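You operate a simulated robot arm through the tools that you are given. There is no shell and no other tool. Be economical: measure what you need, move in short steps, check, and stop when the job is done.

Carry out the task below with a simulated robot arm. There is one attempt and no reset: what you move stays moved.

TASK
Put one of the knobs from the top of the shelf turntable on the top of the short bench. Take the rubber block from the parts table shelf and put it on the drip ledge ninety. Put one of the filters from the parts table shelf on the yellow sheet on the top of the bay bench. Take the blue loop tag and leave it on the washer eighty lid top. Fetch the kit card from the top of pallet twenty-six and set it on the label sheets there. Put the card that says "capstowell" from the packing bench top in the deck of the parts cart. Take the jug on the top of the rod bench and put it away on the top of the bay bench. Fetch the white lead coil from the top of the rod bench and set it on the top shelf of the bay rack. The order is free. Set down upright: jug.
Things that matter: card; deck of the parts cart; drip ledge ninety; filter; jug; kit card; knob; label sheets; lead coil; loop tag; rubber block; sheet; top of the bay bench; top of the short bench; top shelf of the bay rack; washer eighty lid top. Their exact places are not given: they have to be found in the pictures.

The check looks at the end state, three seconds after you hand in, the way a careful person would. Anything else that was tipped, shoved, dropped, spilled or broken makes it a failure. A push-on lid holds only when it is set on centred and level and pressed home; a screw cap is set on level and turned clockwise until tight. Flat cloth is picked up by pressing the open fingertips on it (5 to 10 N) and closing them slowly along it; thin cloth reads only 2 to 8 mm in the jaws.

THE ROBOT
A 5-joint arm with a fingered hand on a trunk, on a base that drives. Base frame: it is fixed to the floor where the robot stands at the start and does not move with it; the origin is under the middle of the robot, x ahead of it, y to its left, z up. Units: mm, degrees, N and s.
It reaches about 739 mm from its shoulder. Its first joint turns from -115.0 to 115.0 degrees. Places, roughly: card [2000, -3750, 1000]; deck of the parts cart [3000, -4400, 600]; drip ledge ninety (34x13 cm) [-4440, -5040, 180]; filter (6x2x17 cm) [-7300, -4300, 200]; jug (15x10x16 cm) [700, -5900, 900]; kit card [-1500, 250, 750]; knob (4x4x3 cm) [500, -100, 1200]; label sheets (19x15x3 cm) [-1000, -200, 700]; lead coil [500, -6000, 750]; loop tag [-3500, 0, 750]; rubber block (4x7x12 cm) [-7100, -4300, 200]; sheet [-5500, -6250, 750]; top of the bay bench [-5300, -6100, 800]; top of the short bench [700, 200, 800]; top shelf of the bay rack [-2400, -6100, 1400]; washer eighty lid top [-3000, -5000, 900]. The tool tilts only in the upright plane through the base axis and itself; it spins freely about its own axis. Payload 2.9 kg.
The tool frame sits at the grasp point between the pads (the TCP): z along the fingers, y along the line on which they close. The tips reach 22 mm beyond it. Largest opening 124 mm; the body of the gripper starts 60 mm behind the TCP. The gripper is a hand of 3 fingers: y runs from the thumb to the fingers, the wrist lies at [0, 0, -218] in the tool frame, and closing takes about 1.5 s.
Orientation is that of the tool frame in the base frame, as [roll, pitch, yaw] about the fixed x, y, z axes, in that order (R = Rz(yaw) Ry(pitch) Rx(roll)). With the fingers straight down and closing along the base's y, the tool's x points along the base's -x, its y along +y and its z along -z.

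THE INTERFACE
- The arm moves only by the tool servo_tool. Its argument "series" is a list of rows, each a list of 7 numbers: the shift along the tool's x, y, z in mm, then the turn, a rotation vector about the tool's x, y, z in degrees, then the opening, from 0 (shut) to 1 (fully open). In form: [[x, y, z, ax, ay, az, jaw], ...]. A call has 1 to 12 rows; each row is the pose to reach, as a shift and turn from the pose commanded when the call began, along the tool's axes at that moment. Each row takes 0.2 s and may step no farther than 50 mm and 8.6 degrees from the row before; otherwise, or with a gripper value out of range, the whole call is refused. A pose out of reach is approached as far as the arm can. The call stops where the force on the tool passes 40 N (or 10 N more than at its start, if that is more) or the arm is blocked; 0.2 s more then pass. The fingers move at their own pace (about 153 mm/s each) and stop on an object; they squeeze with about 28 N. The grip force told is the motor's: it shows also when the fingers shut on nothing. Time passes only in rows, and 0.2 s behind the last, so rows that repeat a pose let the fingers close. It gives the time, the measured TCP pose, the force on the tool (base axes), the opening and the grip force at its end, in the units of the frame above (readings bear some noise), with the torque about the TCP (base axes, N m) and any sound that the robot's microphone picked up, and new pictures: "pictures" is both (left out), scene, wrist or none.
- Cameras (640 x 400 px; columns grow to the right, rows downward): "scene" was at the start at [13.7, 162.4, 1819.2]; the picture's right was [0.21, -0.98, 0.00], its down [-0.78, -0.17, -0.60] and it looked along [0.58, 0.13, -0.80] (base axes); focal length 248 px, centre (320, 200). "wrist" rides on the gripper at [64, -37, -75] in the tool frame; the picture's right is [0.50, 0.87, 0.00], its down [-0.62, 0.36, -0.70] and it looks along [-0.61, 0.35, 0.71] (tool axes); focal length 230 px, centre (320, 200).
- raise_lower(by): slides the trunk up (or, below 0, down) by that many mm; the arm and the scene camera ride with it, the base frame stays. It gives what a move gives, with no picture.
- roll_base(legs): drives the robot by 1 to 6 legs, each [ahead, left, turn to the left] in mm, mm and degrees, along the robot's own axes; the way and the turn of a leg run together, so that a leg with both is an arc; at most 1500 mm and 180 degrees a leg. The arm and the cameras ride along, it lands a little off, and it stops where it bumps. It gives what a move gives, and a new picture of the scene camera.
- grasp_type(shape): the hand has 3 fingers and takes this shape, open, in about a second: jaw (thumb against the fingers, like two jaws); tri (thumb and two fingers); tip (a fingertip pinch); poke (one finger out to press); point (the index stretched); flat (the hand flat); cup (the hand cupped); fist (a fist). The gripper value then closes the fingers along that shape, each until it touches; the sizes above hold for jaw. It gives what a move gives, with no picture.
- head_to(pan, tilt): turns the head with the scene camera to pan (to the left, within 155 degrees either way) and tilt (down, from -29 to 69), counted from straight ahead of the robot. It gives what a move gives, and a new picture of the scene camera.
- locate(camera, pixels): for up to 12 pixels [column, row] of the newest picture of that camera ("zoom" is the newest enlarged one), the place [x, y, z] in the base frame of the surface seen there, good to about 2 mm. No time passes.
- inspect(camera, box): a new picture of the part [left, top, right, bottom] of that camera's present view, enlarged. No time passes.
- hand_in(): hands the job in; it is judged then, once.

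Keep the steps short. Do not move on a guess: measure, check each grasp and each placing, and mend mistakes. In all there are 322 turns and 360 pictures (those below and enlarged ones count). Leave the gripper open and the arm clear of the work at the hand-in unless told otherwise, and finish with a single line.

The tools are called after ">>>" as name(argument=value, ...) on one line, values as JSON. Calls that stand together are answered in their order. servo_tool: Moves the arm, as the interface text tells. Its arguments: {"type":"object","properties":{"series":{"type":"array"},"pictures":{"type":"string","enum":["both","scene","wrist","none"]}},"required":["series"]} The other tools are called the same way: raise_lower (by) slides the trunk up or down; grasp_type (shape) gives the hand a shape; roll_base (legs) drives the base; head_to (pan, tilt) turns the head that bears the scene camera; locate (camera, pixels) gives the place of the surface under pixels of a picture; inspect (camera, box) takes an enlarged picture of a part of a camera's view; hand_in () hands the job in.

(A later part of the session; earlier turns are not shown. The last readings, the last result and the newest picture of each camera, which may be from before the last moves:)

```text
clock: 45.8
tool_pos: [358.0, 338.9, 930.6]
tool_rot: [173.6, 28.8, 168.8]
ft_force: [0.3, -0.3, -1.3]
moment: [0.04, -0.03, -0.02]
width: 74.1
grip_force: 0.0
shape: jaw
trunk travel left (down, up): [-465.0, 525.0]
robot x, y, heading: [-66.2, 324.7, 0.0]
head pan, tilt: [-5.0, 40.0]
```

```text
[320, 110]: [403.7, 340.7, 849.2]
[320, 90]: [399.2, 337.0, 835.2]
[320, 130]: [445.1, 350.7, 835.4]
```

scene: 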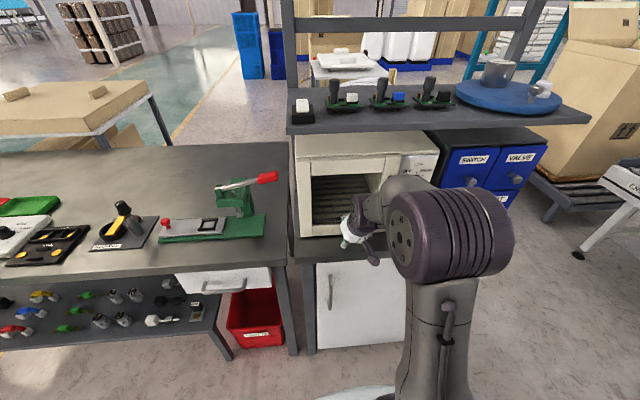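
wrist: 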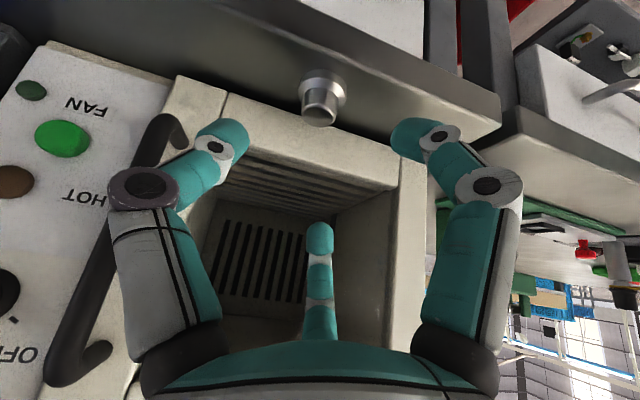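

Knob is on the short bench. Next: pallet 26 behind. Back off, raise the trunk, and turn around.

>>> roll_base(legs=[[-180, 0, 0], [0, 0, 180]])

>>> raise_lower(by=300)

>>> head_to(pan=10, tilt=45)

```text
clock: 54.7
tool_pos: [-675.2, 301.6, 929.8]
tool_rot: [173.5, 28.9, -9.9]
ft_force: [-0.4, 0.4, -0.7]
moment: [-0.02, -0.03, -0.02]
width: 74.0
grip_force: 0.1
shape: jaw
trunk travel left (down, up): [-465.0, 525.0]
robot x, y, heading: [-251.3, 322.4, -178.5]
head pan, tilt: [-5.0, 40.0]
```

scene: 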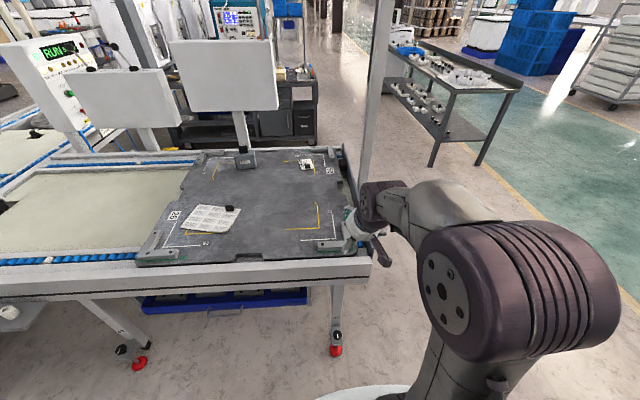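

```text
clock: 57.7
tool_pos: [-675.3, 301.7, 1231.4]
tool_rot: [173.5, 28.8, -9.7]
ft_force: [-1.2, -0.2, 0.4]
moment: [-0.01, -0.03, -0.01]
width: 73.9
grip_force: 0.1
shape: jaw
trunk travel left (down, up): [-765.0, 225.0]
robot x, y, heading: [-248.5, 328.9, -178.7]
head pan, tilt: [-5.0, 40.0]
```

```text
clock: 58.5
tool_pos: [-675.3, 303.1, 1230.0]
tool_rot: [173.5, 28.9, -9.8]
ft_force: [-0.3, 1.1, -0.8]
moment: [-0.04, 0.02, 0.01]
width: 73.8
grip_force: 0.0
shape: jaw
trunk travel left (down, up): [-765.0, 225.0]
robot x, y, heading: [-250.2, 323.3, -178.8]
head pan, tilt: [10.0, 45.0]
```

scene: 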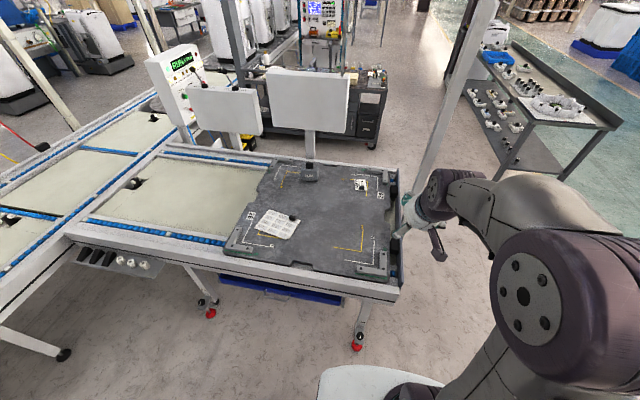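

>>> inspect(camera="scene", box=[215, 150, 415, 275])

>>> locate(camera="zoom", pixels=[[200, 230], [150, 220], [280, 230], [180, 200], [250, 210], [210, 260], [470, 110], [460, 95], [485, 120], [350, 250], [560, 110], [240, 200]])

```text
3.20 times, centred on (315, 212) of scene
```

zoom: 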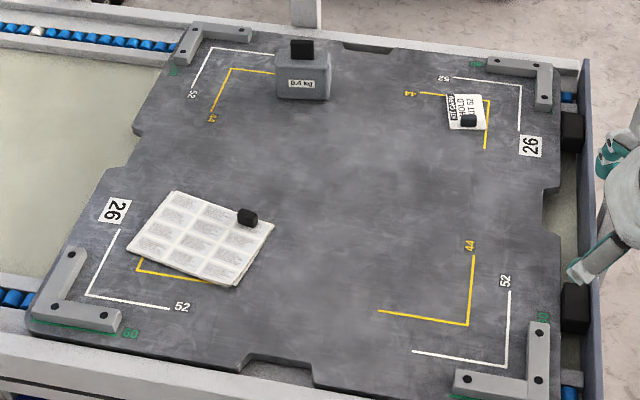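

```text
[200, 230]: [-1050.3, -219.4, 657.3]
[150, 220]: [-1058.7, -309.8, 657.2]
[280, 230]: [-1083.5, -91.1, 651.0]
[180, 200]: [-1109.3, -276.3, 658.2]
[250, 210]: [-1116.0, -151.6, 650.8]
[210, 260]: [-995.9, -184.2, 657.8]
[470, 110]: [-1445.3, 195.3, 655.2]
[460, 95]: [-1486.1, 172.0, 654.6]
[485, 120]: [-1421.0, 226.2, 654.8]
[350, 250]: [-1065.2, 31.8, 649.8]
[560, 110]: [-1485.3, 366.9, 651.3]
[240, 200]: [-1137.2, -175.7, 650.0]
```

The kit card has a black grip knob at zoom (468,120); label sheets have one too at (247,217). Approaching from the +y side looks best; I locate the pole and the far table.

>>> locate(camera="scene", pixels=[[425, 150], [400, 190], [405, 210], [510, 140], [490, 110], [560, 180], [500, 165], [400, 235], [392, 300], [470, 60]])

>>> head_to(pan=-45, tilt=45)

>>> locate(camera="scene", pixels=[[60, 150], [100, 100], [200, 150], [300, 150], [150, 250], [50, 250], [400, 100], [20, 200]])

```text
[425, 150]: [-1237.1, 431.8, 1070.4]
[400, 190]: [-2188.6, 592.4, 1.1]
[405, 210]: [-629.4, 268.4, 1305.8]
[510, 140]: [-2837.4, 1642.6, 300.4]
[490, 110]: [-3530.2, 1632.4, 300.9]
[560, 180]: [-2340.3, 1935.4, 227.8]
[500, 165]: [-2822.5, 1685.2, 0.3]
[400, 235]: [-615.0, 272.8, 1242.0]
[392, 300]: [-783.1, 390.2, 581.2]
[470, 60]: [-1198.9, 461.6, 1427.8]
```

```text
clock: 59.7
tool_pos: [-675.8, 301.2, 1229.2]
tool_rot: [173.5, 28.9, -9.8]
ft_force: [0.7, 0.2, -0.2]
moment: [-0.02, 0.0, 0.01]
width: 74.1
grip_force: 0.0
shape: jaw
trunk travel left (down, up): [-765.0, 225.0]
robot x, y, heading: [-250.5, 325.2, -178.7]
head pan, tilt: [-45.0, 45.0]
```

scene: 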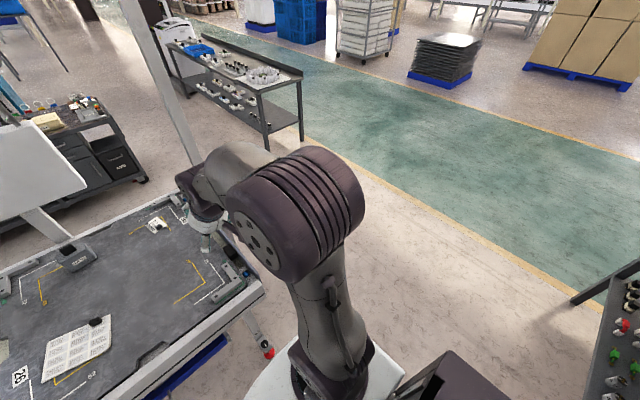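

```text
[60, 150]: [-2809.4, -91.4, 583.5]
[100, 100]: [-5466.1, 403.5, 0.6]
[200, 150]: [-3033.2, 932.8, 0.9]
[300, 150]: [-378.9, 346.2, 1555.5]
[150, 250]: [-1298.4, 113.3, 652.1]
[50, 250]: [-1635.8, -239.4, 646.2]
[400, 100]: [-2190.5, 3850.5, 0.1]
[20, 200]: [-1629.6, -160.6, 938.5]
```

Driving around to the +y side of the pallet, beside the kit card.

>>> roll_base(legs=[[0, -500, 0], [1230, 0, 0], [0, 0, 89]])

>>> head_to(pan=5, tilt=60)

```text
clock: 72.3
tool_pos: [-1490.5, 361.5, 1230.7]
tool_rot: [173.5, 28.8, 79.4]
ft_force: [-0.1, 0.0, 0.2]
moment: [0.03, 0.03, 0.0]
width: 74.0
grip_force: 0.1
shape: jaw
trunk travel left (down, up): [-765.0, 225.0]
robot x, y, heading: [-1506.4, 785.4, -89.4]
head pan, tilt: [-45.0, 45.0]
```

scene: 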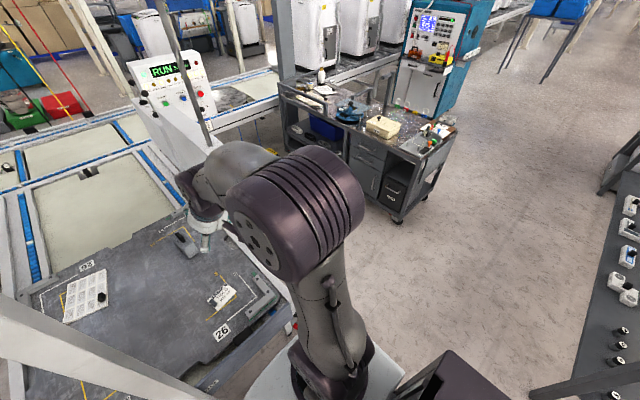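

```text
clock: 73.5
tool_pos: [-1490.5, 362.1, 1230.5]
tool_rot: [173.5, 28.8, 79.5]
ft_force: [0.2, 0.1, -0.3]
moment: [0.03, 0.05, -0.01]
width: 73.8
grip_force: 0.0
shape: jaw
trunk travel left (down, up): [-765.0, 225.0]
robot x, y, heading: [-1509.4, 791.5, -89.3]
head pan, tilt: [5.0, 60.0]
```

scene: 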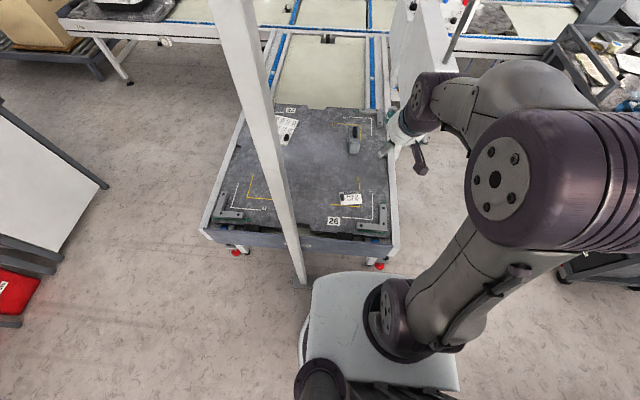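

>>> inspect(camera="scene", box=[300, 170, 400, 240])

>>> locate(camera="zoom", pixels=[[320, 180], [300, 180], [340, 178], [310, 200], [370, 190], [260, 185], [390, 160], [320, 230]])

>>> locate(camera="scene", pixels=[[300, 283], [290, 240], [320, 290], [300, 245], [390, 245]])

```text
5.71 times, centred on (350, 205) of scene
```

zoom: 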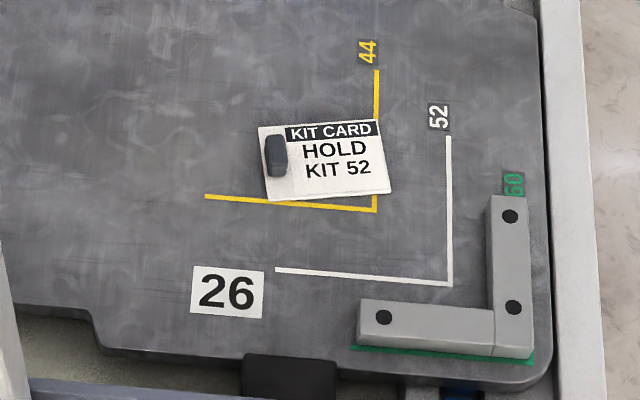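

```text
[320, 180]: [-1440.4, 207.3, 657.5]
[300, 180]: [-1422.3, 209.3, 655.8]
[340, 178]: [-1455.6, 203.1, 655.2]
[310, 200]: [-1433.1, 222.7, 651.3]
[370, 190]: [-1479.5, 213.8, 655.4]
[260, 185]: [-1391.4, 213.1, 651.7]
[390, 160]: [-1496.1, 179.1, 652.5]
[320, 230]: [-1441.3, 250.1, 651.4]
```

```text
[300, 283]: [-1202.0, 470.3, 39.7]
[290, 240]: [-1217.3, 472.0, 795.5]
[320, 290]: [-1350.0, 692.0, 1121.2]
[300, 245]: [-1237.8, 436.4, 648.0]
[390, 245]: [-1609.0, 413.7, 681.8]
```

>>> locate(camera="zoom", pixels=[[275, 142], [275, 155], [276, 168], [268, 155], [284, 155], [262, 130], [270, 195], [375, 125], [388, 192]])

```text
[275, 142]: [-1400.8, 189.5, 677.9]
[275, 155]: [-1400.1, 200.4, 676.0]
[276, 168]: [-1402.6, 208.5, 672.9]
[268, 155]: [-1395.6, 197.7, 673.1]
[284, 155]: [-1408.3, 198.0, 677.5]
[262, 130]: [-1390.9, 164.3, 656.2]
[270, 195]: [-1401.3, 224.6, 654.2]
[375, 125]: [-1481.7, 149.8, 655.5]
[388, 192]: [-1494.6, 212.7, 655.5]
```

Knob on the card: about [-1401,198], top z 678, ~16 mm wide. Lower the trunk and set the tool vertical.

>>> raise_lower(by=-300)

>>> servo_tool(series=[[0, 0, 0, 1.5, 7.2, 0, 0.7], [0, 0, 0, 3, 14.3, 0, 0.7], [0, 0, 0, 4.5, 21.5, 0, 0.7], [0, 0, 0, 5.9, 28.7, 0, 0.7]], pictures="none")

>>> servo_tool(series=[[0, 0, 0, 0, 0, -7, 0.7], [0, 0, 0, 0, 0, -14, 0.7], [0, 0, 0, 0, 0, -20.6, 0.7]], pictures="wrist")

```text
clock: 76.5
tool_pos: [-1490.9, 362.5, 929.8]
tool_rot: [173.5, 28.8, 79.4]
ft_force: [-0.4, -0.6, 0.6]
moment: [0.01, -0.02, 0.01]
width: 74.1
grip_force: 0.1
shape: jaw
trunk travel left (down, up): [-465.0, 525.0]
robot x, y, heading: [-1508.9, 789.5, -89.3]
head pan, tilt: [5.0, 60.0]
```

```text
clock: 77.5
tool_pos: [-1491.1, 361.6, 929.7]
tool_rot: [180.0, 0.0, 81.0]
ft_force: [0.4, 0.0, 0.6]
moment: [0.01, 0.01, -0.01]
width: 86.4
grip_force: 0.0
shape: jaw
trunk travel left (down, up): [-465.0, 525.0]
robot x, y, heading: [-1507.4, 788.5, -89.0]
head pan, tilt: [5.0, 60.0]
```

```text
clock: 78.3
tool_pos: [-1491.4, 362.8, 930.1]
tool_rot: [-180.0, 0.1, 101.9]
ft_force: [0.1, -0.5, 0.1]
moment: [-0.01, -0.01, -0.01]
width: 86.7
grip_force: 0.1
shape: jaw
trunk travel left (down, up): [-465.0, 525.0]
robot x, y, heading: [-1507.2, 788.9, -89.4]
head pan, tilt: [5.0, 60.0]
```

wrist: 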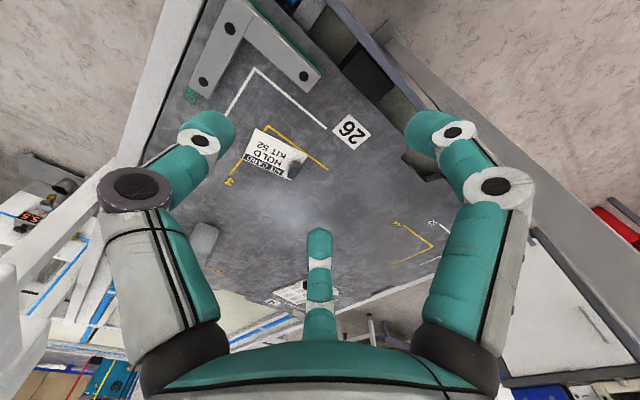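

>>> servo_tool(series=[[-35, 10, 25, 0, 0, 0, 0.7], [-70, 20, 50, 0, 0, 0, 0.7], [-105, 30, 80, 0, 0, 0, 0.7], [-140, 40, 110, 0, 0, 0, 0.6], [-170, 50, 140, 0, 0, 0, 0.5], [-180, 53, 165, 0, 0, 0, 0.45], [-180, 53, 165, 0, 0, 0, 0.45]], pictures="wrist")

>>> locate(camera="wrist", pixels=[[310, 130], [320, 150], [330, 170], [300, 150]])

```text
clock: 79.9
tool_pos: [-1406.1, 216.9, 767.3]
tool_rot: [-179.9, 0.1, 101.7]
ft_force: [-0.4, -0.5, 0.3]
moment: [-0.01, 0.05, -0.02]
width: 56.0
grip_force: 0.1
shape: jaw
out of reach, approached as far as the arm can: row 5, 6, 7
trunk travel left (down, up): [-465.0, 525.0]
robot x, y, heading: [-1509.4, 785.3, -89.2]
head pan, tilt: [5.0, 60.0]
```

wrist: 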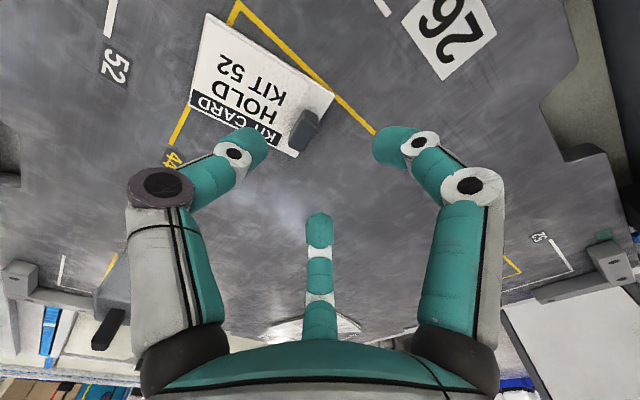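

```text
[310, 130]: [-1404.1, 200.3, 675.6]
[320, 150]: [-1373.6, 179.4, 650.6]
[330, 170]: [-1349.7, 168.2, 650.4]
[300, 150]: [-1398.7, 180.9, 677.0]
```

Reach is slightly short vertically; tilting forward 15° brings the wrist nearer.

>>> servo_tool(series=[[0, 0, 0, 0, -8, 0, 0.45], [0, 0, 0, 0, -15, 0, 0.45], [0, 0, 0, 0, -15, 0, 0.45]], pictures="wrist")

>>> locate(camera="wrist", pixels=[[310, 130], [320, 150], [310, 150], [300, 150]])

```text
clock: 80.7
tool_pos: [-1406.6, 216.4, 768.5]
tool_rot: [-179.8, 15.2, 101.7]
ft_force: [-0.1, 0.8, -0.1]
moment: [-0.03, -0.04, 0.03]
width: 56.3
grip_force: 0.0
shape: jaw
out of reach, approached as far as the arm can: row 1
trunk travel left (down, up): [-465.0, 525.0]
robot x, y, heading: [-1505.0, 790.9, -89.5]
head pan, tilt: [5.0, 60.0]
```

wrist: 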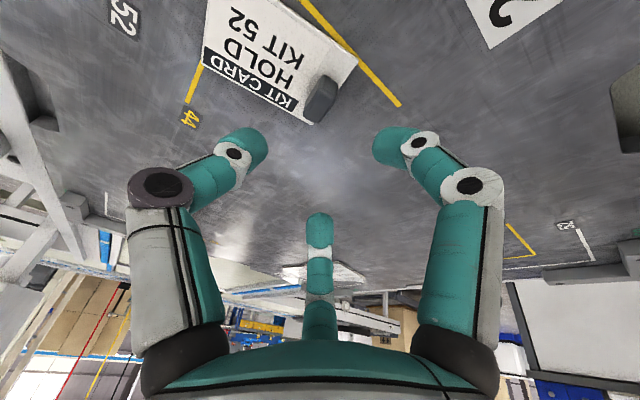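

```text
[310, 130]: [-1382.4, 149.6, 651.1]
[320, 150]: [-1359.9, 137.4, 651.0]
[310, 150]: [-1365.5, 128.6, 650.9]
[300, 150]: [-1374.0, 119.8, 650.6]
```

>>> servo_tool(series=[[-8, 1.3, 30, 0, 0, 0, 0.45], [-4, 1.3, 60, 0, 0, 0, 0.45], [-4, 1.3, 60, 0, 0, 0, 0.45]], pictures="wrist")

>>> locate(camera="wrist", pixels=[[325, 130], [320, 150], [310, 150], [325, 110]])

```text
clock: 81.5
tool_pos: [-1401.3, 197.5, 709.4]
tool_rot: [180.0, 15.3, 101.7]
ft_force: [-0.3, -0.7, 0.4]
moment: [-0.01, -0.03, 0.02]
width: 56.1
grip_force: 0.1
shape: jaw
trunk travel left (down, up): [-465.0, 525.0]
robot x, y, heading: [-1506.1, 786.4, -89.5]
head pan, tilt: [5.0, 60.0]
```

wrist: 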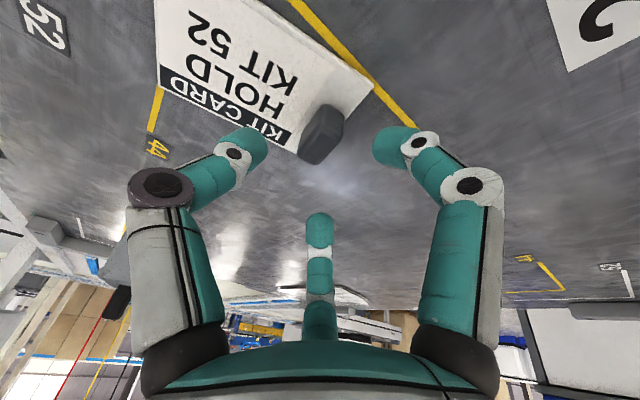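

```text
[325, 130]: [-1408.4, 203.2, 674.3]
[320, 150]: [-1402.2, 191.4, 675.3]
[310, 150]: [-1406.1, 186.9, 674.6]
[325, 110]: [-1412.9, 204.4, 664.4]
```

>>> servo_tool(series=[[3.5, -1, 13, 0, 0, 0, 0.45], [6.5, -2, 25, 0, 0, 0, 0.4], [6.5, -2, 25, 0, 0, 0, 0.4]], pictures="wrist")

```text
clock: 82.3
tool_pos: [-1403.0, 196.0, 684.2]
tool_rot: [-179.9, 15.1, 101.8]
ft_force: [0.0, 0.1, 0.3]
moment: [-0.01, 0.02, 0.01]
width: 50.0
grip_force: 0.1
shape: jaw
trunk travel left (down, up): [-465.0, 525.0]
robot x, y, heading: [-1505.1, 786.5, -89.4]
head pan, tilt: [5.0, 60.0]
```

wrist: 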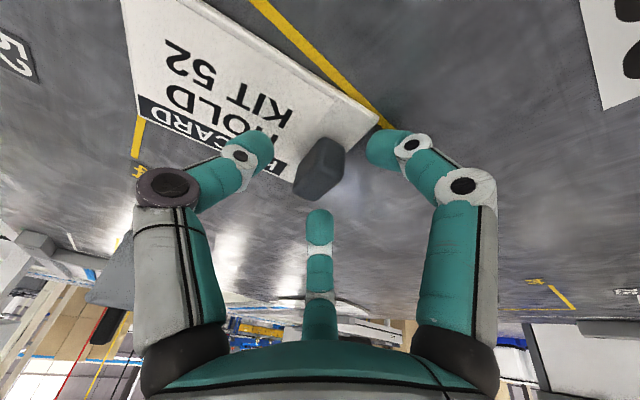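

Centered. Closing slowly.

>>> servo_tool(series=[[0, 0, 0, 0, 0, 0, 0.3], [0, 0, 0, 0, 0, 0, 0.2], [0, 0, 0, 0, 0, 0, 0.1], [0, 0, 0, 0, 0, 0, 0], [0, 0, 0, 0, 0, 0, 0], [0, 0, 0, 0, 0, 0, 0], [0, 0, 0, 0, 0, 0, 0]], pictures="wrist")

```text
clock: 83.9
tool_pos: [-1403.3, 195.6, 684.6]
tool_rot: [-179.9, 15.2, 101.7]
ft_force: [0.0, -0.4, 0.9]
moment: [-0.03, 0.12, -0.02]
width: 15.3
grip_force: 28.3
shape: jaw
trunk travel left (down, up): [-465.0, 525.0]
robot x, y, heading: [-1511.3, 788.4, -89.5]
head pan, tilt: [5.0, 60.0]
```

wrist: 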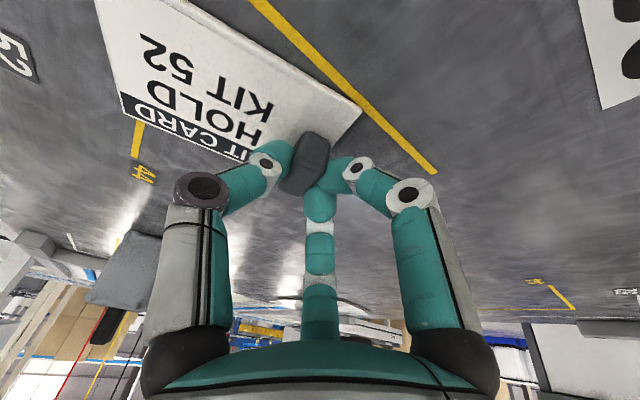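

>>> raise_lower(by=250)

>>> inspect(camera="wrist", box=[0, 0, 640, 400])

```text
clock: 86.5
tool_pos: [-1403.5, 196.8, 933.7]
tool_rot: [180.0, 15.2, 101.7]
ft_force: [0.2, 0.1, -0.7]
moment: [0.0, -0.01, -0.01]
width: 15.1
grip_force: 27.8
shape: jaw
trunk travel left (down, up): [-715.0, 275.0]
robot x, y, heading: [-1509.7, 784.8, -89.3]
head pan, tilt: [5.0, 60.0]
```

```text
1.00 times, centred on (320, 200) of wrist (not enlarged: the box is as wide or as high as the picture)
```

zoom: 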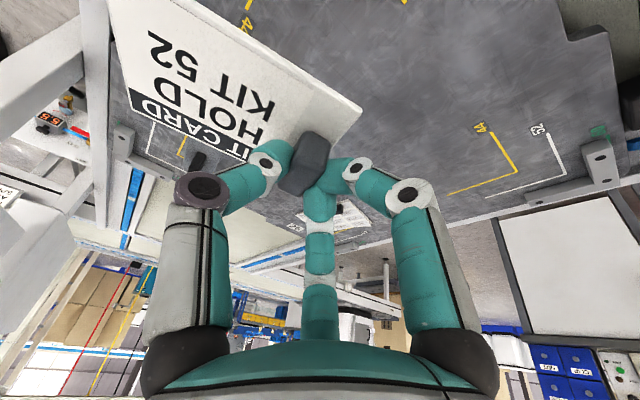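

Card held level. Drive: back, sideways, turn to face −x, then sideways to y≈−200.

>>> roll_base(legs=[[-400, 0, 0], [0, 1260, 0], [0, 0, -90.5], [0, 1390, 0]])

>>> head_to(pan=5, tilt=50)

```text
clock: 105.2
tool_pos: [-842.8, -292.6, 933.6]
tool_rot: [-180.0, 15.0, 12.1]
ft_force: [0.1, -0.2, -0.3]
moment: [-0.03, 0.0, 0.02]
width: 14.8
grip_force: 27.9
shape: jaw
trunk travel left (down, up): [-715.0, 275.0]
robot x, y, heading: [-251.0, -184.1, -178.8]
head pan, tilt: [5.0, 60.0]
```

scene: 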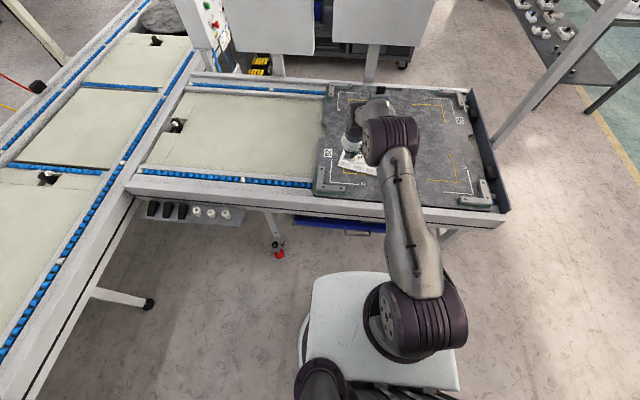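

```text
clock: 105.9
tool_pos: [-842.1, -293.1, 932.4]
tool_rot: [-179.9, 15.2, 12.1]
ft_force: [-0.4, -0.8, -0.3]
moment: [-0.01, 0.04, -0.02]
width: 15.1
grip_force: 27.5
shape: jaw
trunk travel left (down, up): [-715.0, 275.0]
robot x, y, heading: [-253.1, -184.0, -179.1]
head pan, tilt: [5.0, 50.0]
```

scene: 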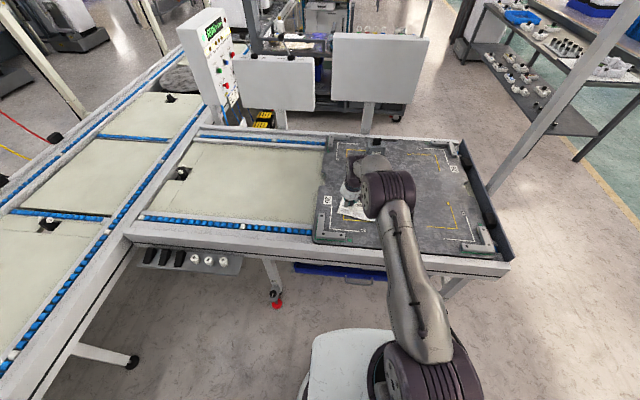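

>>> roll_base(legs=[[175, 0, 0]])

>>> inspect(camera="wrist", box=[0, 0, 640, 400])

>>> inspect(camera="scene", box=[280, 120, 480, 250])

```text
clock: 107.4
tool_pos: [-1017.4, -296.4, 933.2]
tool_rot: [-179.9, 15.2, 12.1]
ft_force: [-1.1, -1.2, -0.1]
moment: [0.03, 0.0, 0.02]
width: 14.9
grip_force: 28.0
shape: jaw
trunk travel left (down, up): [-715.0, 275.0]
robot x, y, heading: [-427.5, -183.4, -179.0]
head pan, tilt: [5.0, 50.0]
```

scene: 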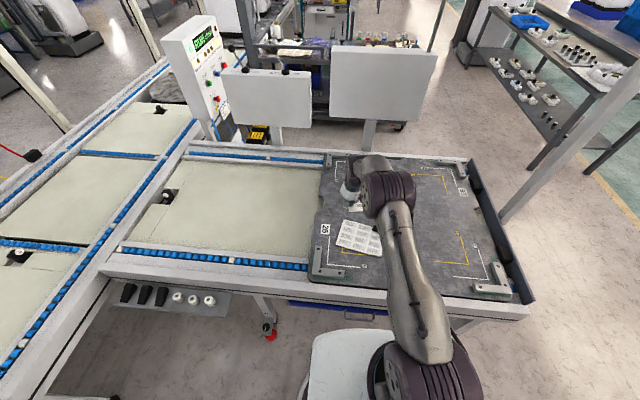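

```text
1.00 times, centred on (320, 200) of wrist (not enlarged: the box is as wide or as high as the picture)
```

zoom: 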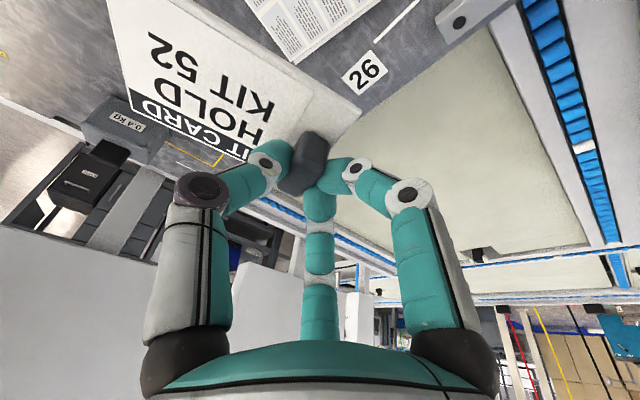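

```text
3.08 times, centred on (380, 185) of scene
```

zoom: 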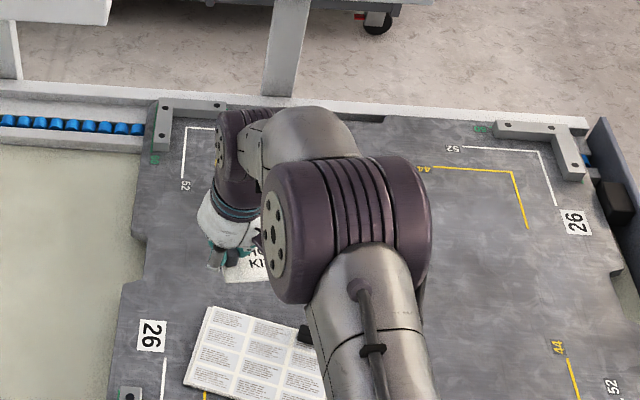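

>>> locate(camera="scene", pixels=[[348, 221], [339, 246], [342, 247], [377, 250], [350, 235], [360, 222], [373, 228], [368, 245], [378, 227]])

>>> locate(camera="zoom", pixels=[[213, 306], [185, 384], [260, 370], [250, 330], [297, 330], [308, 332], [300, 385], [270, 316]])

```text
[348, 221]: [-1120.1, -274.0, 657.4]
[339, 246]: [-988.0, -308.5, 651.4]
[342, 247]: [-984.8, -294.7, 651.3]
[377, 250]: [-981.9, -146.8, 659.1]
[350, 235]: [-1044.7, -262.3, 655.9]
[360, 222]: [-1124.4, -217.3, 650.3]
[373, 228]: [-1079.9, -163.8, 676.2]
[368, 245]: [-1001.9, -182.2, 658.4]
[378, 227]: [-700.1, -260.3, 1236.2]
```

```text
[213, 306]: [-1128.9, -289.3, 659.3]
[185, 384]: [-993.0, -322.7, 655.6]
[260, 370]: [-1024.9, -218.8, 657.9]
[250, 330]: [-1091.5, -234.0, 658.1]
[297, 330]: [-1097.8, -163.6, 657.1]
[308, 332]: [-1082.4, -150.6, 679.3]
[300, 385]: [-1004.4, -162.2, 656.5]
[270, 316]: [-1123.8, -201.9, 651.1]
```

Target card centre on the sheets ≈[-1030,-235]. Small lateral shift then lower.

>>> servo_tool(series=[[0.4, -21, 0, 0, 0, 2, 0], [0.4, -21, 0, 0, 0, 2, 0]], pictures="none")

>>> raise_lower(by=-222)

>>> inspect(camera="scene", box=[280, 150, 480, 280])

>>> inspect(camera="wrist", box=[0, 0, 640, 400])

```text
clock: 108.0
tool_pos: [-1021.6, -275.8, 934.0]
tool_rot: [-179.8, 15.2, 9.9]
ft_force: [0.2, 0.0, -1.5]
moment: [0.04, 0.0, 0.03]
width: 14.8
grip_force: 27.8
shape: jaw
trunk travel left (down, up): [-715.0, 275.0]
robot x, y, heading: [-429.3, -184.9, -178.5]
head pan, tilt: [5.0, 50.0]
```

```text
clock: 110.4
tool_pos: [-1022.4, -274.9, 712.3]
tool_rot: [-179.8, 15.1, 9.9]
ft_force: [0.7, -0.4, -1.4]
moment: [0.0, 0.03, 0.03]
width: 14.9
grip_force: 28.4
shape: jaw
trunk travel left (down, up): [-493.0, 497.0]
robot x, y, heading: [-426.8, -182.3, -179.0]
head pan, tilt: [5.0, 50.0]
```

```text
3.08 times, centred on (380, 215) of scene
```

zoom: 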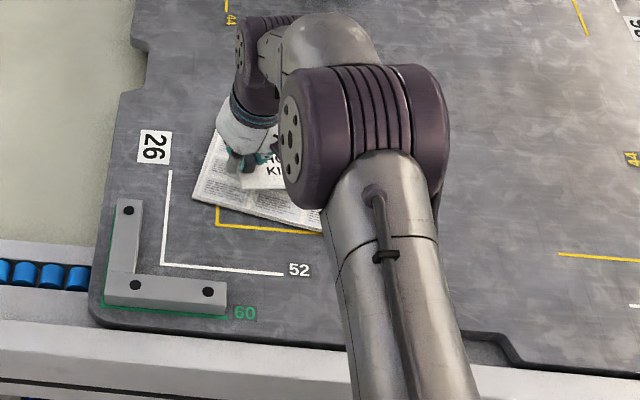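

```text
1.00 times, centred on (320, 200) of wrist (not enlarged: the box is as wide or as high as the picture)
```

zoom: 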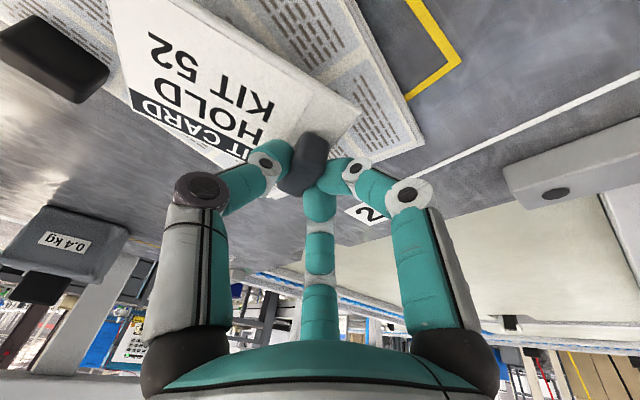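

Card is over the sheets. Lower to contact.

>>> servo_tool(series=[[2, 0, 7, 0, 0, 0, 0], [4, 0, 14, 0, 0, 0, 0], [4.5, 0, 16, 0, 0, 0, 0], [4.5, 0, 16, 0, 0, 0, 0]], pictures="none")

```text
clock: 111.4
tool_pos: [-1020.0, -275.6, 695.1]
tool_rot: [-179.8, 15.1, 9.9]
ft_force: [-0.4, 0.4, 0.4]
moment: [0.01, -0.01, 0.01]
width: 14.9
grip_force: 27.9
shape: jaw
trunk travel left (down, up): [-493.0, 497.0]
robot x, y, heading: [-426.1, -188.0, -178.9]
head pan, tilt: [5.0, 50.0]
```

>>> servo_tool(series=[[0.5, 0, 2, 0, 0, 0, 0], [0.8, 0, 3, 0, 0, 0, 0], [1, 0, 4, 0, 0, 0, 0], [1, 0, 4, 0, 0, 0, 0]], pictures="none")

```text
clock: 112.4
tool_pos: [-1019.7, -275.0, 690.5]
tool_rot: [-179.8, 15.1, 10.0]
ft_force: [-1.2, -0.9, 1.4]
moment: [0.14, 0.04, 0.02]
width: 15.0
grip_force: 27.9
shape: jaw
trunk travel left (down, up): [-493.0, 497.0]
robot x, y, heading: [-424.9, -181.1, -179.1]
head pan, tilt: [5.0, 50.0]
```

>>> servo_tool(series=[[0.3, 0, 1.2, 0, 0, 0, 0], [0.3, 0, 1.2, 0, 0, 0, 0.1], [0.3, 0, 1.2, 0, 0, 0, 0.2], [0.3, 0, 1.2, 0, 0, 0, 0.35], [0.3, 0, 1.2, 0, 0, 0, 0.4], [0.3, 0, 1.2, 0, 0, 0, 0.4]], pictures="wrist")

>>> raise_lower(by=300)

>>> inspect(camera="wrist", box=[0, 0, 640, 400])

```text
clock: 113.8
tool_pos: [-1021.5, -275.0, 689.5]
tool_rot: [-179.9, 15.1, 9.9]
ft_force: [0.5, 0.6, 1.1]
moment: [-0.03, 0.03, -0.01]
width: 49.2
grip_force: 0.0
shape: jaw
trunk travel left (down, up): [-493.0, 497.0]
robot x, y, heading: [-426.4, -181.4, -178.8]
head pan, tilt: [5.0, 50.0]
```

wrist: 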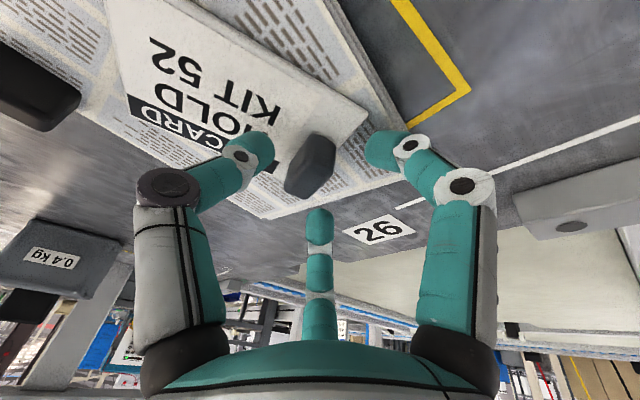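

```text
clock: 116.8
tool_pos: [-1020.6, -277.1, 988.9]
tool_rot: [-179.8, 15.1, 10.0]
ft_force: [-0.3, -0.3, 0.0]
moment: [0.05, 0.01, 0.01]
width: 49.1
grip_force: 0.0
shape: jaw
trunk travel left (down, up): [-793.0, 197.0]
robot x, y, heading: [-428.0, -188.3, -179.2]
head pan, tilt: [5.0, 50.0]
```

```text
1.00 times, centred on (320, 200) of wrist (not enlarged: the box is as wide or as high as the picture)
```

zoom: 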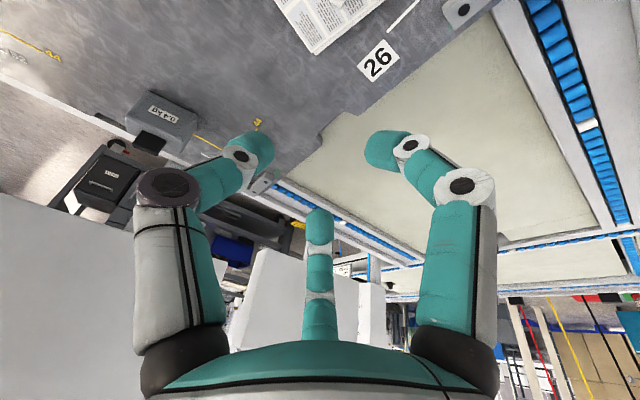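

Kit card rests on the label sheets. Retract arm a bit, back off, and go around toward the loop tag near (-3500,0).

>>> servo_tool(series=[[48, 0, -13, 0, 0, 0, 0.6], [96, 0, -26, 0, 0, 0, 0.6], [144, 0, -40, 0, 0, 0, 0.6], [180, 0, -50, 0, 0, 0, 0.6]], pictures="none")

>>> roll_base(legs=[[-250, 0, 0], [0, -1050, 0], [1450, 0, 0]])

>>> head_to(pan=40, tilt=35)

```text
clock: 117.8
tool_pos: [-834.9, -243.6, 990.8]
tool_rot: [-179.8, 15.4, 10.1]
ft_force: [0.6, 0.8, -0.1]
moment: [-0.02, 0.02, 0.02]
width: 73.9
grip_force: 0.1
shape: jaw
trunk travel left (down, up): [-793.0, 197.0]
robot x, y, heading: [-427.3, -184.8, -178.8]
head pan, tilt: [5.0, 50.0]
```

```text
clock: 131.4
tool_pos: [-2059.9, 789.2, 990.2]
tool_rot: [-179.8, 15.1, 9.5]
ft_force: [0.5, 1.2, -0.2]
moment: [0.04, 0.03, 0.02]
width: 73.7
grip_force: 0.1
shape: jaw
trunk travel left (down, up): [-793.0, 197.0]
robot x, y, heading: [-1652.9, 844.4, -179.5]
head pan, tilt: [5.0, 50.0]
```

scene: 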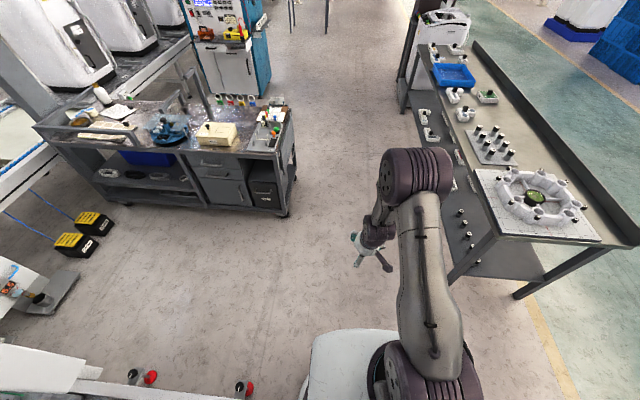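

```text
clock: 132.4
tool_pos: [-2058.8, 789.3, 990.4]
tool_rot: [-179.7, 15.2, 9.5]
ft_force: [-0.1, 0.1, -1.0]
moment: [0.03, 0.03, 0.02]
width: 73.7
grip_force: 0.2
shape: jaw
trunk travel left (down, up): [-793.0, 197.0]
robot x, y, heading: [-1649.4, 842.0, -179.4]
head pan, tilt: [40.0, 35.0]
```

scene: 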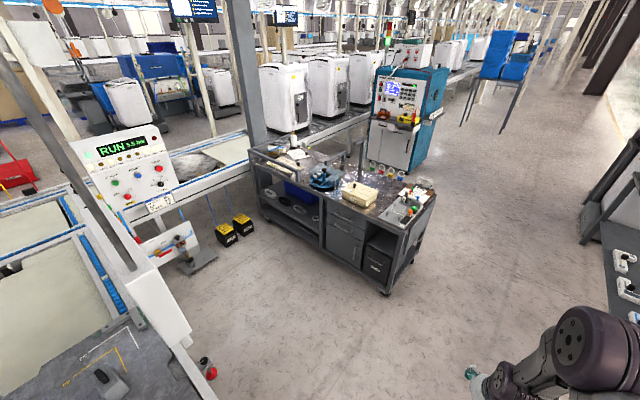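

>>> inspect(camera="scene", box=[240, 120, 450, 260])

>>> locate(camera="zoom", pixels=[[490, 260], [370, 220], [250, 150], [470, 220], [150, 100], [60, 110], [560, 215], [400, 160]])

```text
2.86 times, centred on (345, 190) of scene
```

zoom: 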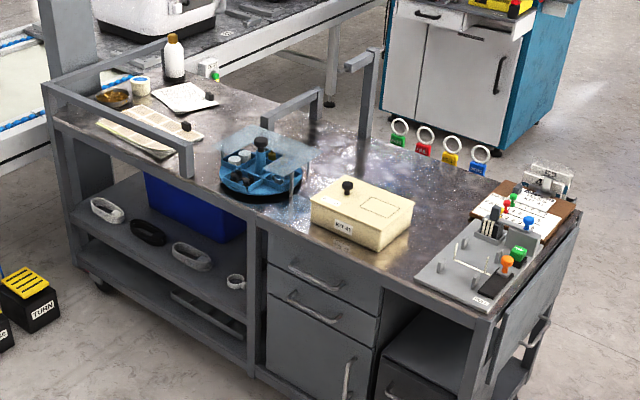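

```text
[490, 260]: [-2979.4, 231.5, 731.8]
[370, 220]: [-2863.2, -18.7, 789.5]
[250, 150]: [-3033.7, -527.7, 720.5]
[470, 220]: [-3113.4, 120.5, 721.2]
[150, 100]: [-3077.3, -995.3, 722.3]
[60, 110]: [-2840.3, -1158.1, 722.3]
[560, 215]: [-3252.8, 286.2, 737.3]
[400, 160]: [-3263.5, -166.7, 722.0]
```

>>> locate(camera="zoom", pixels=[[479, 152], [478, 167], [450, 158], [452, 142], [500, 140], [383, 118], [470, 140], [520, 165], [400, 140], [540, 130], [578, 60]])

>>> inspect(camera="scene", box=[360, 150, 440, 200])

```text
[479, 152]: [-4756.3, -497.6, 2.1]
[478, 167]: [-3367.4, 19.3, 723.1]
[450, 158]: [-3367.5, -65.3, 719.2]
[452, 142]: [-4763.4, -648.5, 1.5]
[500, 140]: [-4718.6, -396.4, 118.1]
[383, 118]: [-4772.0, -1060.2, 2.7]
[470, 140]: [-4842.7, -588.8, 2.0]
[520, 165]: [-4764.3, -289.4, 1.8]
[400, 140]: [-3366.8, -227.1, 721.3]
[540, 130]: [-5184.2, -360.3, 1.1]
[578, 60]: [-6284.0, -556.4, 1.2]
```

```text
8.00 times, centred on (400, 175) of scene
```

zoom: 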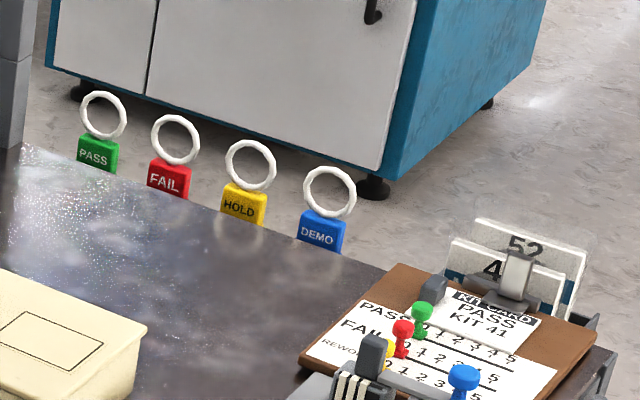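

Tags stand at the trolley's far (−x) edge, blue "DEMO" at [-3367,19]. Driving around to that side.

>>> roll_base(legs=[[1150, 0, 0], [1150, 0, 0], [0, 300, 0], [0, 0, 180]])

>>> head_to(pan=-30, tilt=45)

```text
clock: 152.9
tool_pos: [-3560.6, 574.0, 991.0]
tool_rot: [-179.8, 15.2, -169.2]
ft_force: [0.3, 0.4, -0.1]
moment: [-0.01, 0.03, -0.03]
width: 73.8
grip_force: 0.0
shape: jaw
trunk travel left (down, up): [-793.0, 197.0]
robot x, y, heading: [-3969.5, 513.6, 1.9]
head pan, tilt: [40.0, 35.0]
```

scene: 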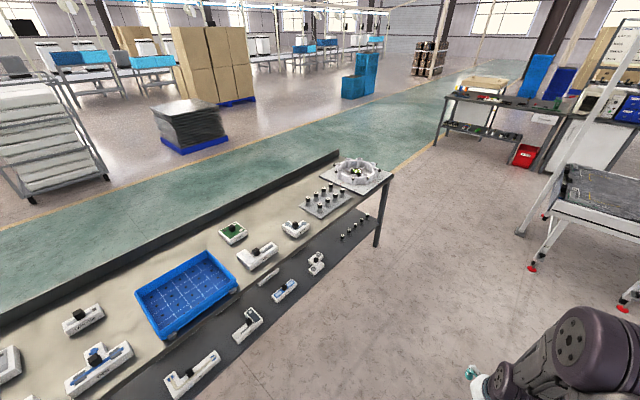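

```text
clock: 154.3
tool_pos: [-3560.2, 573.7, 990.4]
tool_rot: [-179.8, 15.0, -169.1]
ft_force: [-0.1, 0.0, 0.0]
moment: [0.0, 0.03, 0.0]
width: 74.1
grip_force: 0.1
shape: jaw
trunk travel left (down, up): [-793.0, 197.0]
robot x, y, heading: [-3969.9, 514.6, 1.8]
head pan, tilt: [-30.0, 45.0]
```

scene: 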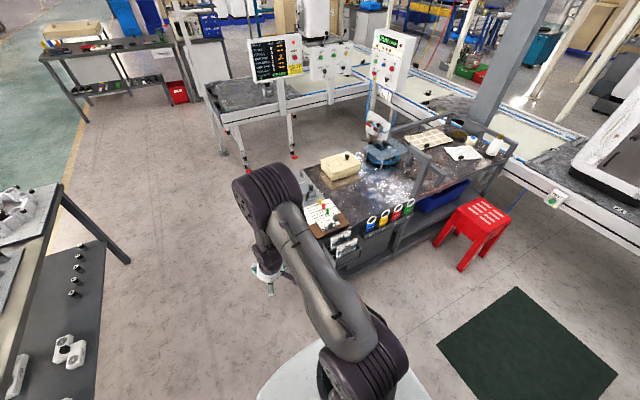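

>>> inspect(camera="scene", box=[300, 180, 440, 270])

>>> locate(camera="scene", pixels=[[475, 215], [440, 240], [465, 262], [371, 223], [384, 216], [397, 212], [350, 250], [370, 228]])

```text
4.44 times, centred on (370, 225) of scene
```

zoom: 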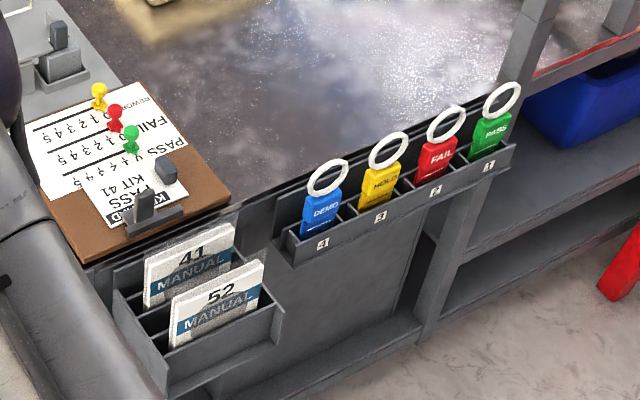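

```text
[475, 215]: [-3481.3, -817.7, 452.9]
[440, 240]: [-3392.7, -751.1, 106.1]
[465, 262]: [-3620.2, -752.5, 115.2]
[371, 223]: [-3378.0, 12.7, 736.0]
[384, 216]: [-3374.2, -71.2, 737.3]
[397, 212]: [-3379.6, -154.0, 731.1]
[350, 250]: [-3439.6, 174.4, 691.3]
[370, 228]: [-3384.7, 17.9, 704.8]
```

The tags sit in a slotted rack. I drive right to line up with the blue one.

>>> roll_base(legs=[[0, 0, -1.8], [0, -495, 0]])

>>> head_to(pan=5, tilt=55)

>>> servo_tool(series=[[0, 0, 0, 0, 7.5, 0, 0.6], [0, 0, 0, 0, 15.1, 0, 0.6]], pictures="wrist")

```text
clock: 157.6
tool_pos: [-3559.6, 69.0, 991.3]
tool_rot: [-179.8, 15.2, -170.9]
ft_force: [0.4, 0.6, -0.2]
moment: [-0.01, -0.04, 0.03]
width: 73.8
grip_force: 0.0
shape: jaw
trunk travel left (down, up): [-793.0, 197.0]
robot x, y, heading: [-3970.8, 17.7, 0.2]
head pan, tilt: [-30.0, 45.0]
```

scene: 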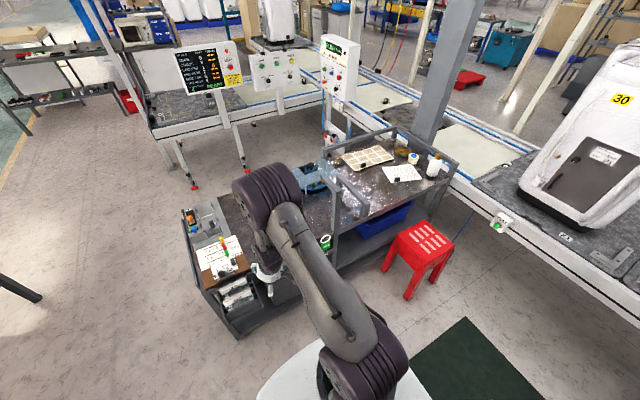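

```text
clock: 158.6
tool_pos: [-3557.8, 68.7, 990.5]
tool_rot: [-179.8, 15.1, -170.8]
ft_force: [-0.2, 0.0, 0.2]
moment: [-0.01, -0.02, 0.03]
width: 73.7
grip_force: 0.0
shape: jaw
trunk travel left (down, up): [-793.0, 197.0]
robot x, y, heading: [-3970.3, 17.2, 0.2]
head pan, tilt: [5.0, 55.0]
```

scene: 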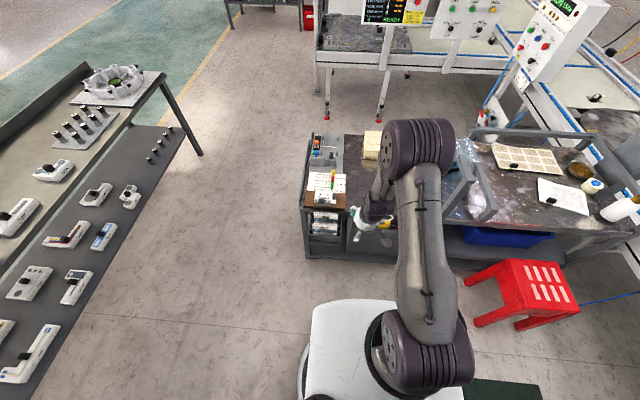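

```text
clock: 159.2
tool_pos: [-3558.0, 67.4, 990.9]
tool_rot: [180.0, 0.0, -170.9]
ft_force: [-0.1, 0.8, 0.3]
moment: [-0.02, 0.0, 0.01]
width: 73.6
grip_force: 0.1
shape: jaw
trunk travel left (down, up): [-793.0, 197.0]
robot x, y, heading: [-3971.7, 12.2, 0.7]
head pan, tilt: [5.0, 55.0]
```

wrist: 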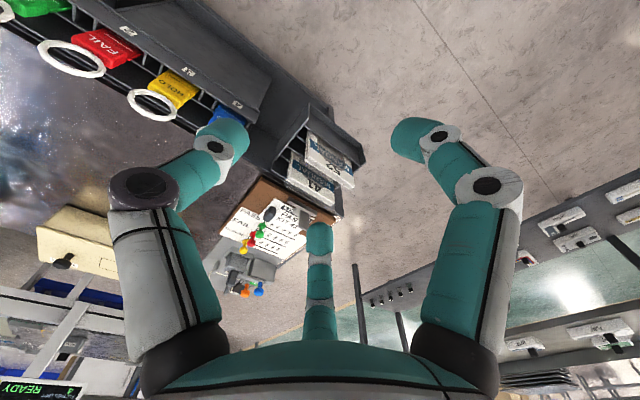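

Spin the tool +99° so it closes along x.

>>> servo_tool(series=[[0, 0, 0, 0, 0, 8.25, 0.6], [0, 0, 0, 0, 0, 16.5, 0.6], [0, 0, 0, 0, 0, 24.7, 0.6], [0, 0, 0, 0, 0, 33, 0.6], [0, 0, 0, 0, 0, 41.2, 0.6], [0, 0, 0, 0, 0, 49.5, 0.6], [0, 0, 0, 0, 0, 57.7, 0.6], [0, 0, 0, 0, 0, 66, 0.6], [0, 0, 0, 0, 0, 74.2, 0.6], [0, 0, 0, 0, 0, 82.5, 0.6], [0, 0, 0, 0, 0, 90.7, 0.6], [0, 0, 0, 0, 0, 99, 0.6]], pictures="wrist")

>>> inspect(camera="scene", box=[290, 160, 450, 270])

```text
clock: 161.8
tool_pos: [-3557.4, 67.2, 990.9]
tool_rot: [180.0, -0.1, 90.0]
ft_force: [1.1, -0.1, 0.0]
moment: [0.02, 0.0, 0.01]
width: 73.7
grip_force: 0.0
shape: jaw
trunk travel left (down, up): [-793.0, 197.0]
robot x, y, heading: [-3969.4, 15.7, 0.3]
head pan, tilt: [5.0, 55.0]
```

wrist: 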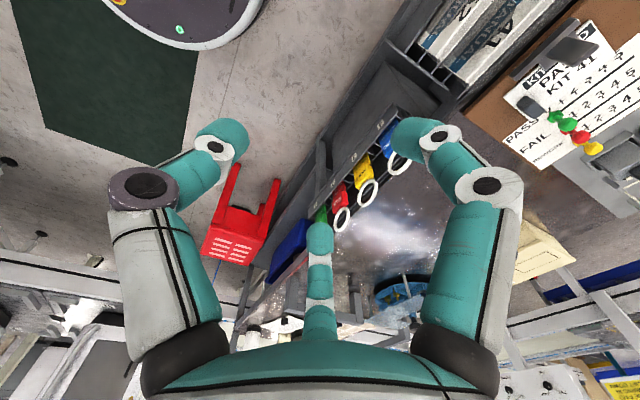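

```text
3.64 times, centred on (370, 215) of scene
```

zoom: 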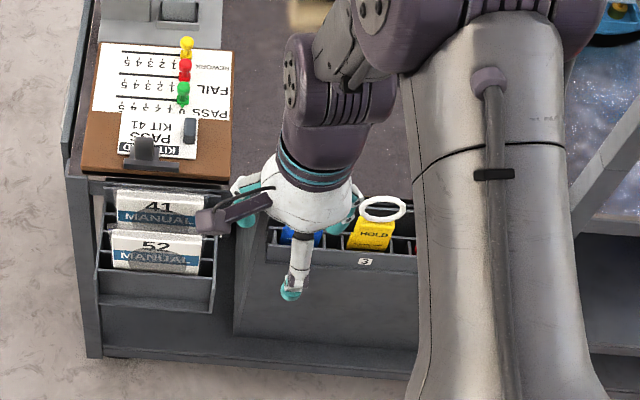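

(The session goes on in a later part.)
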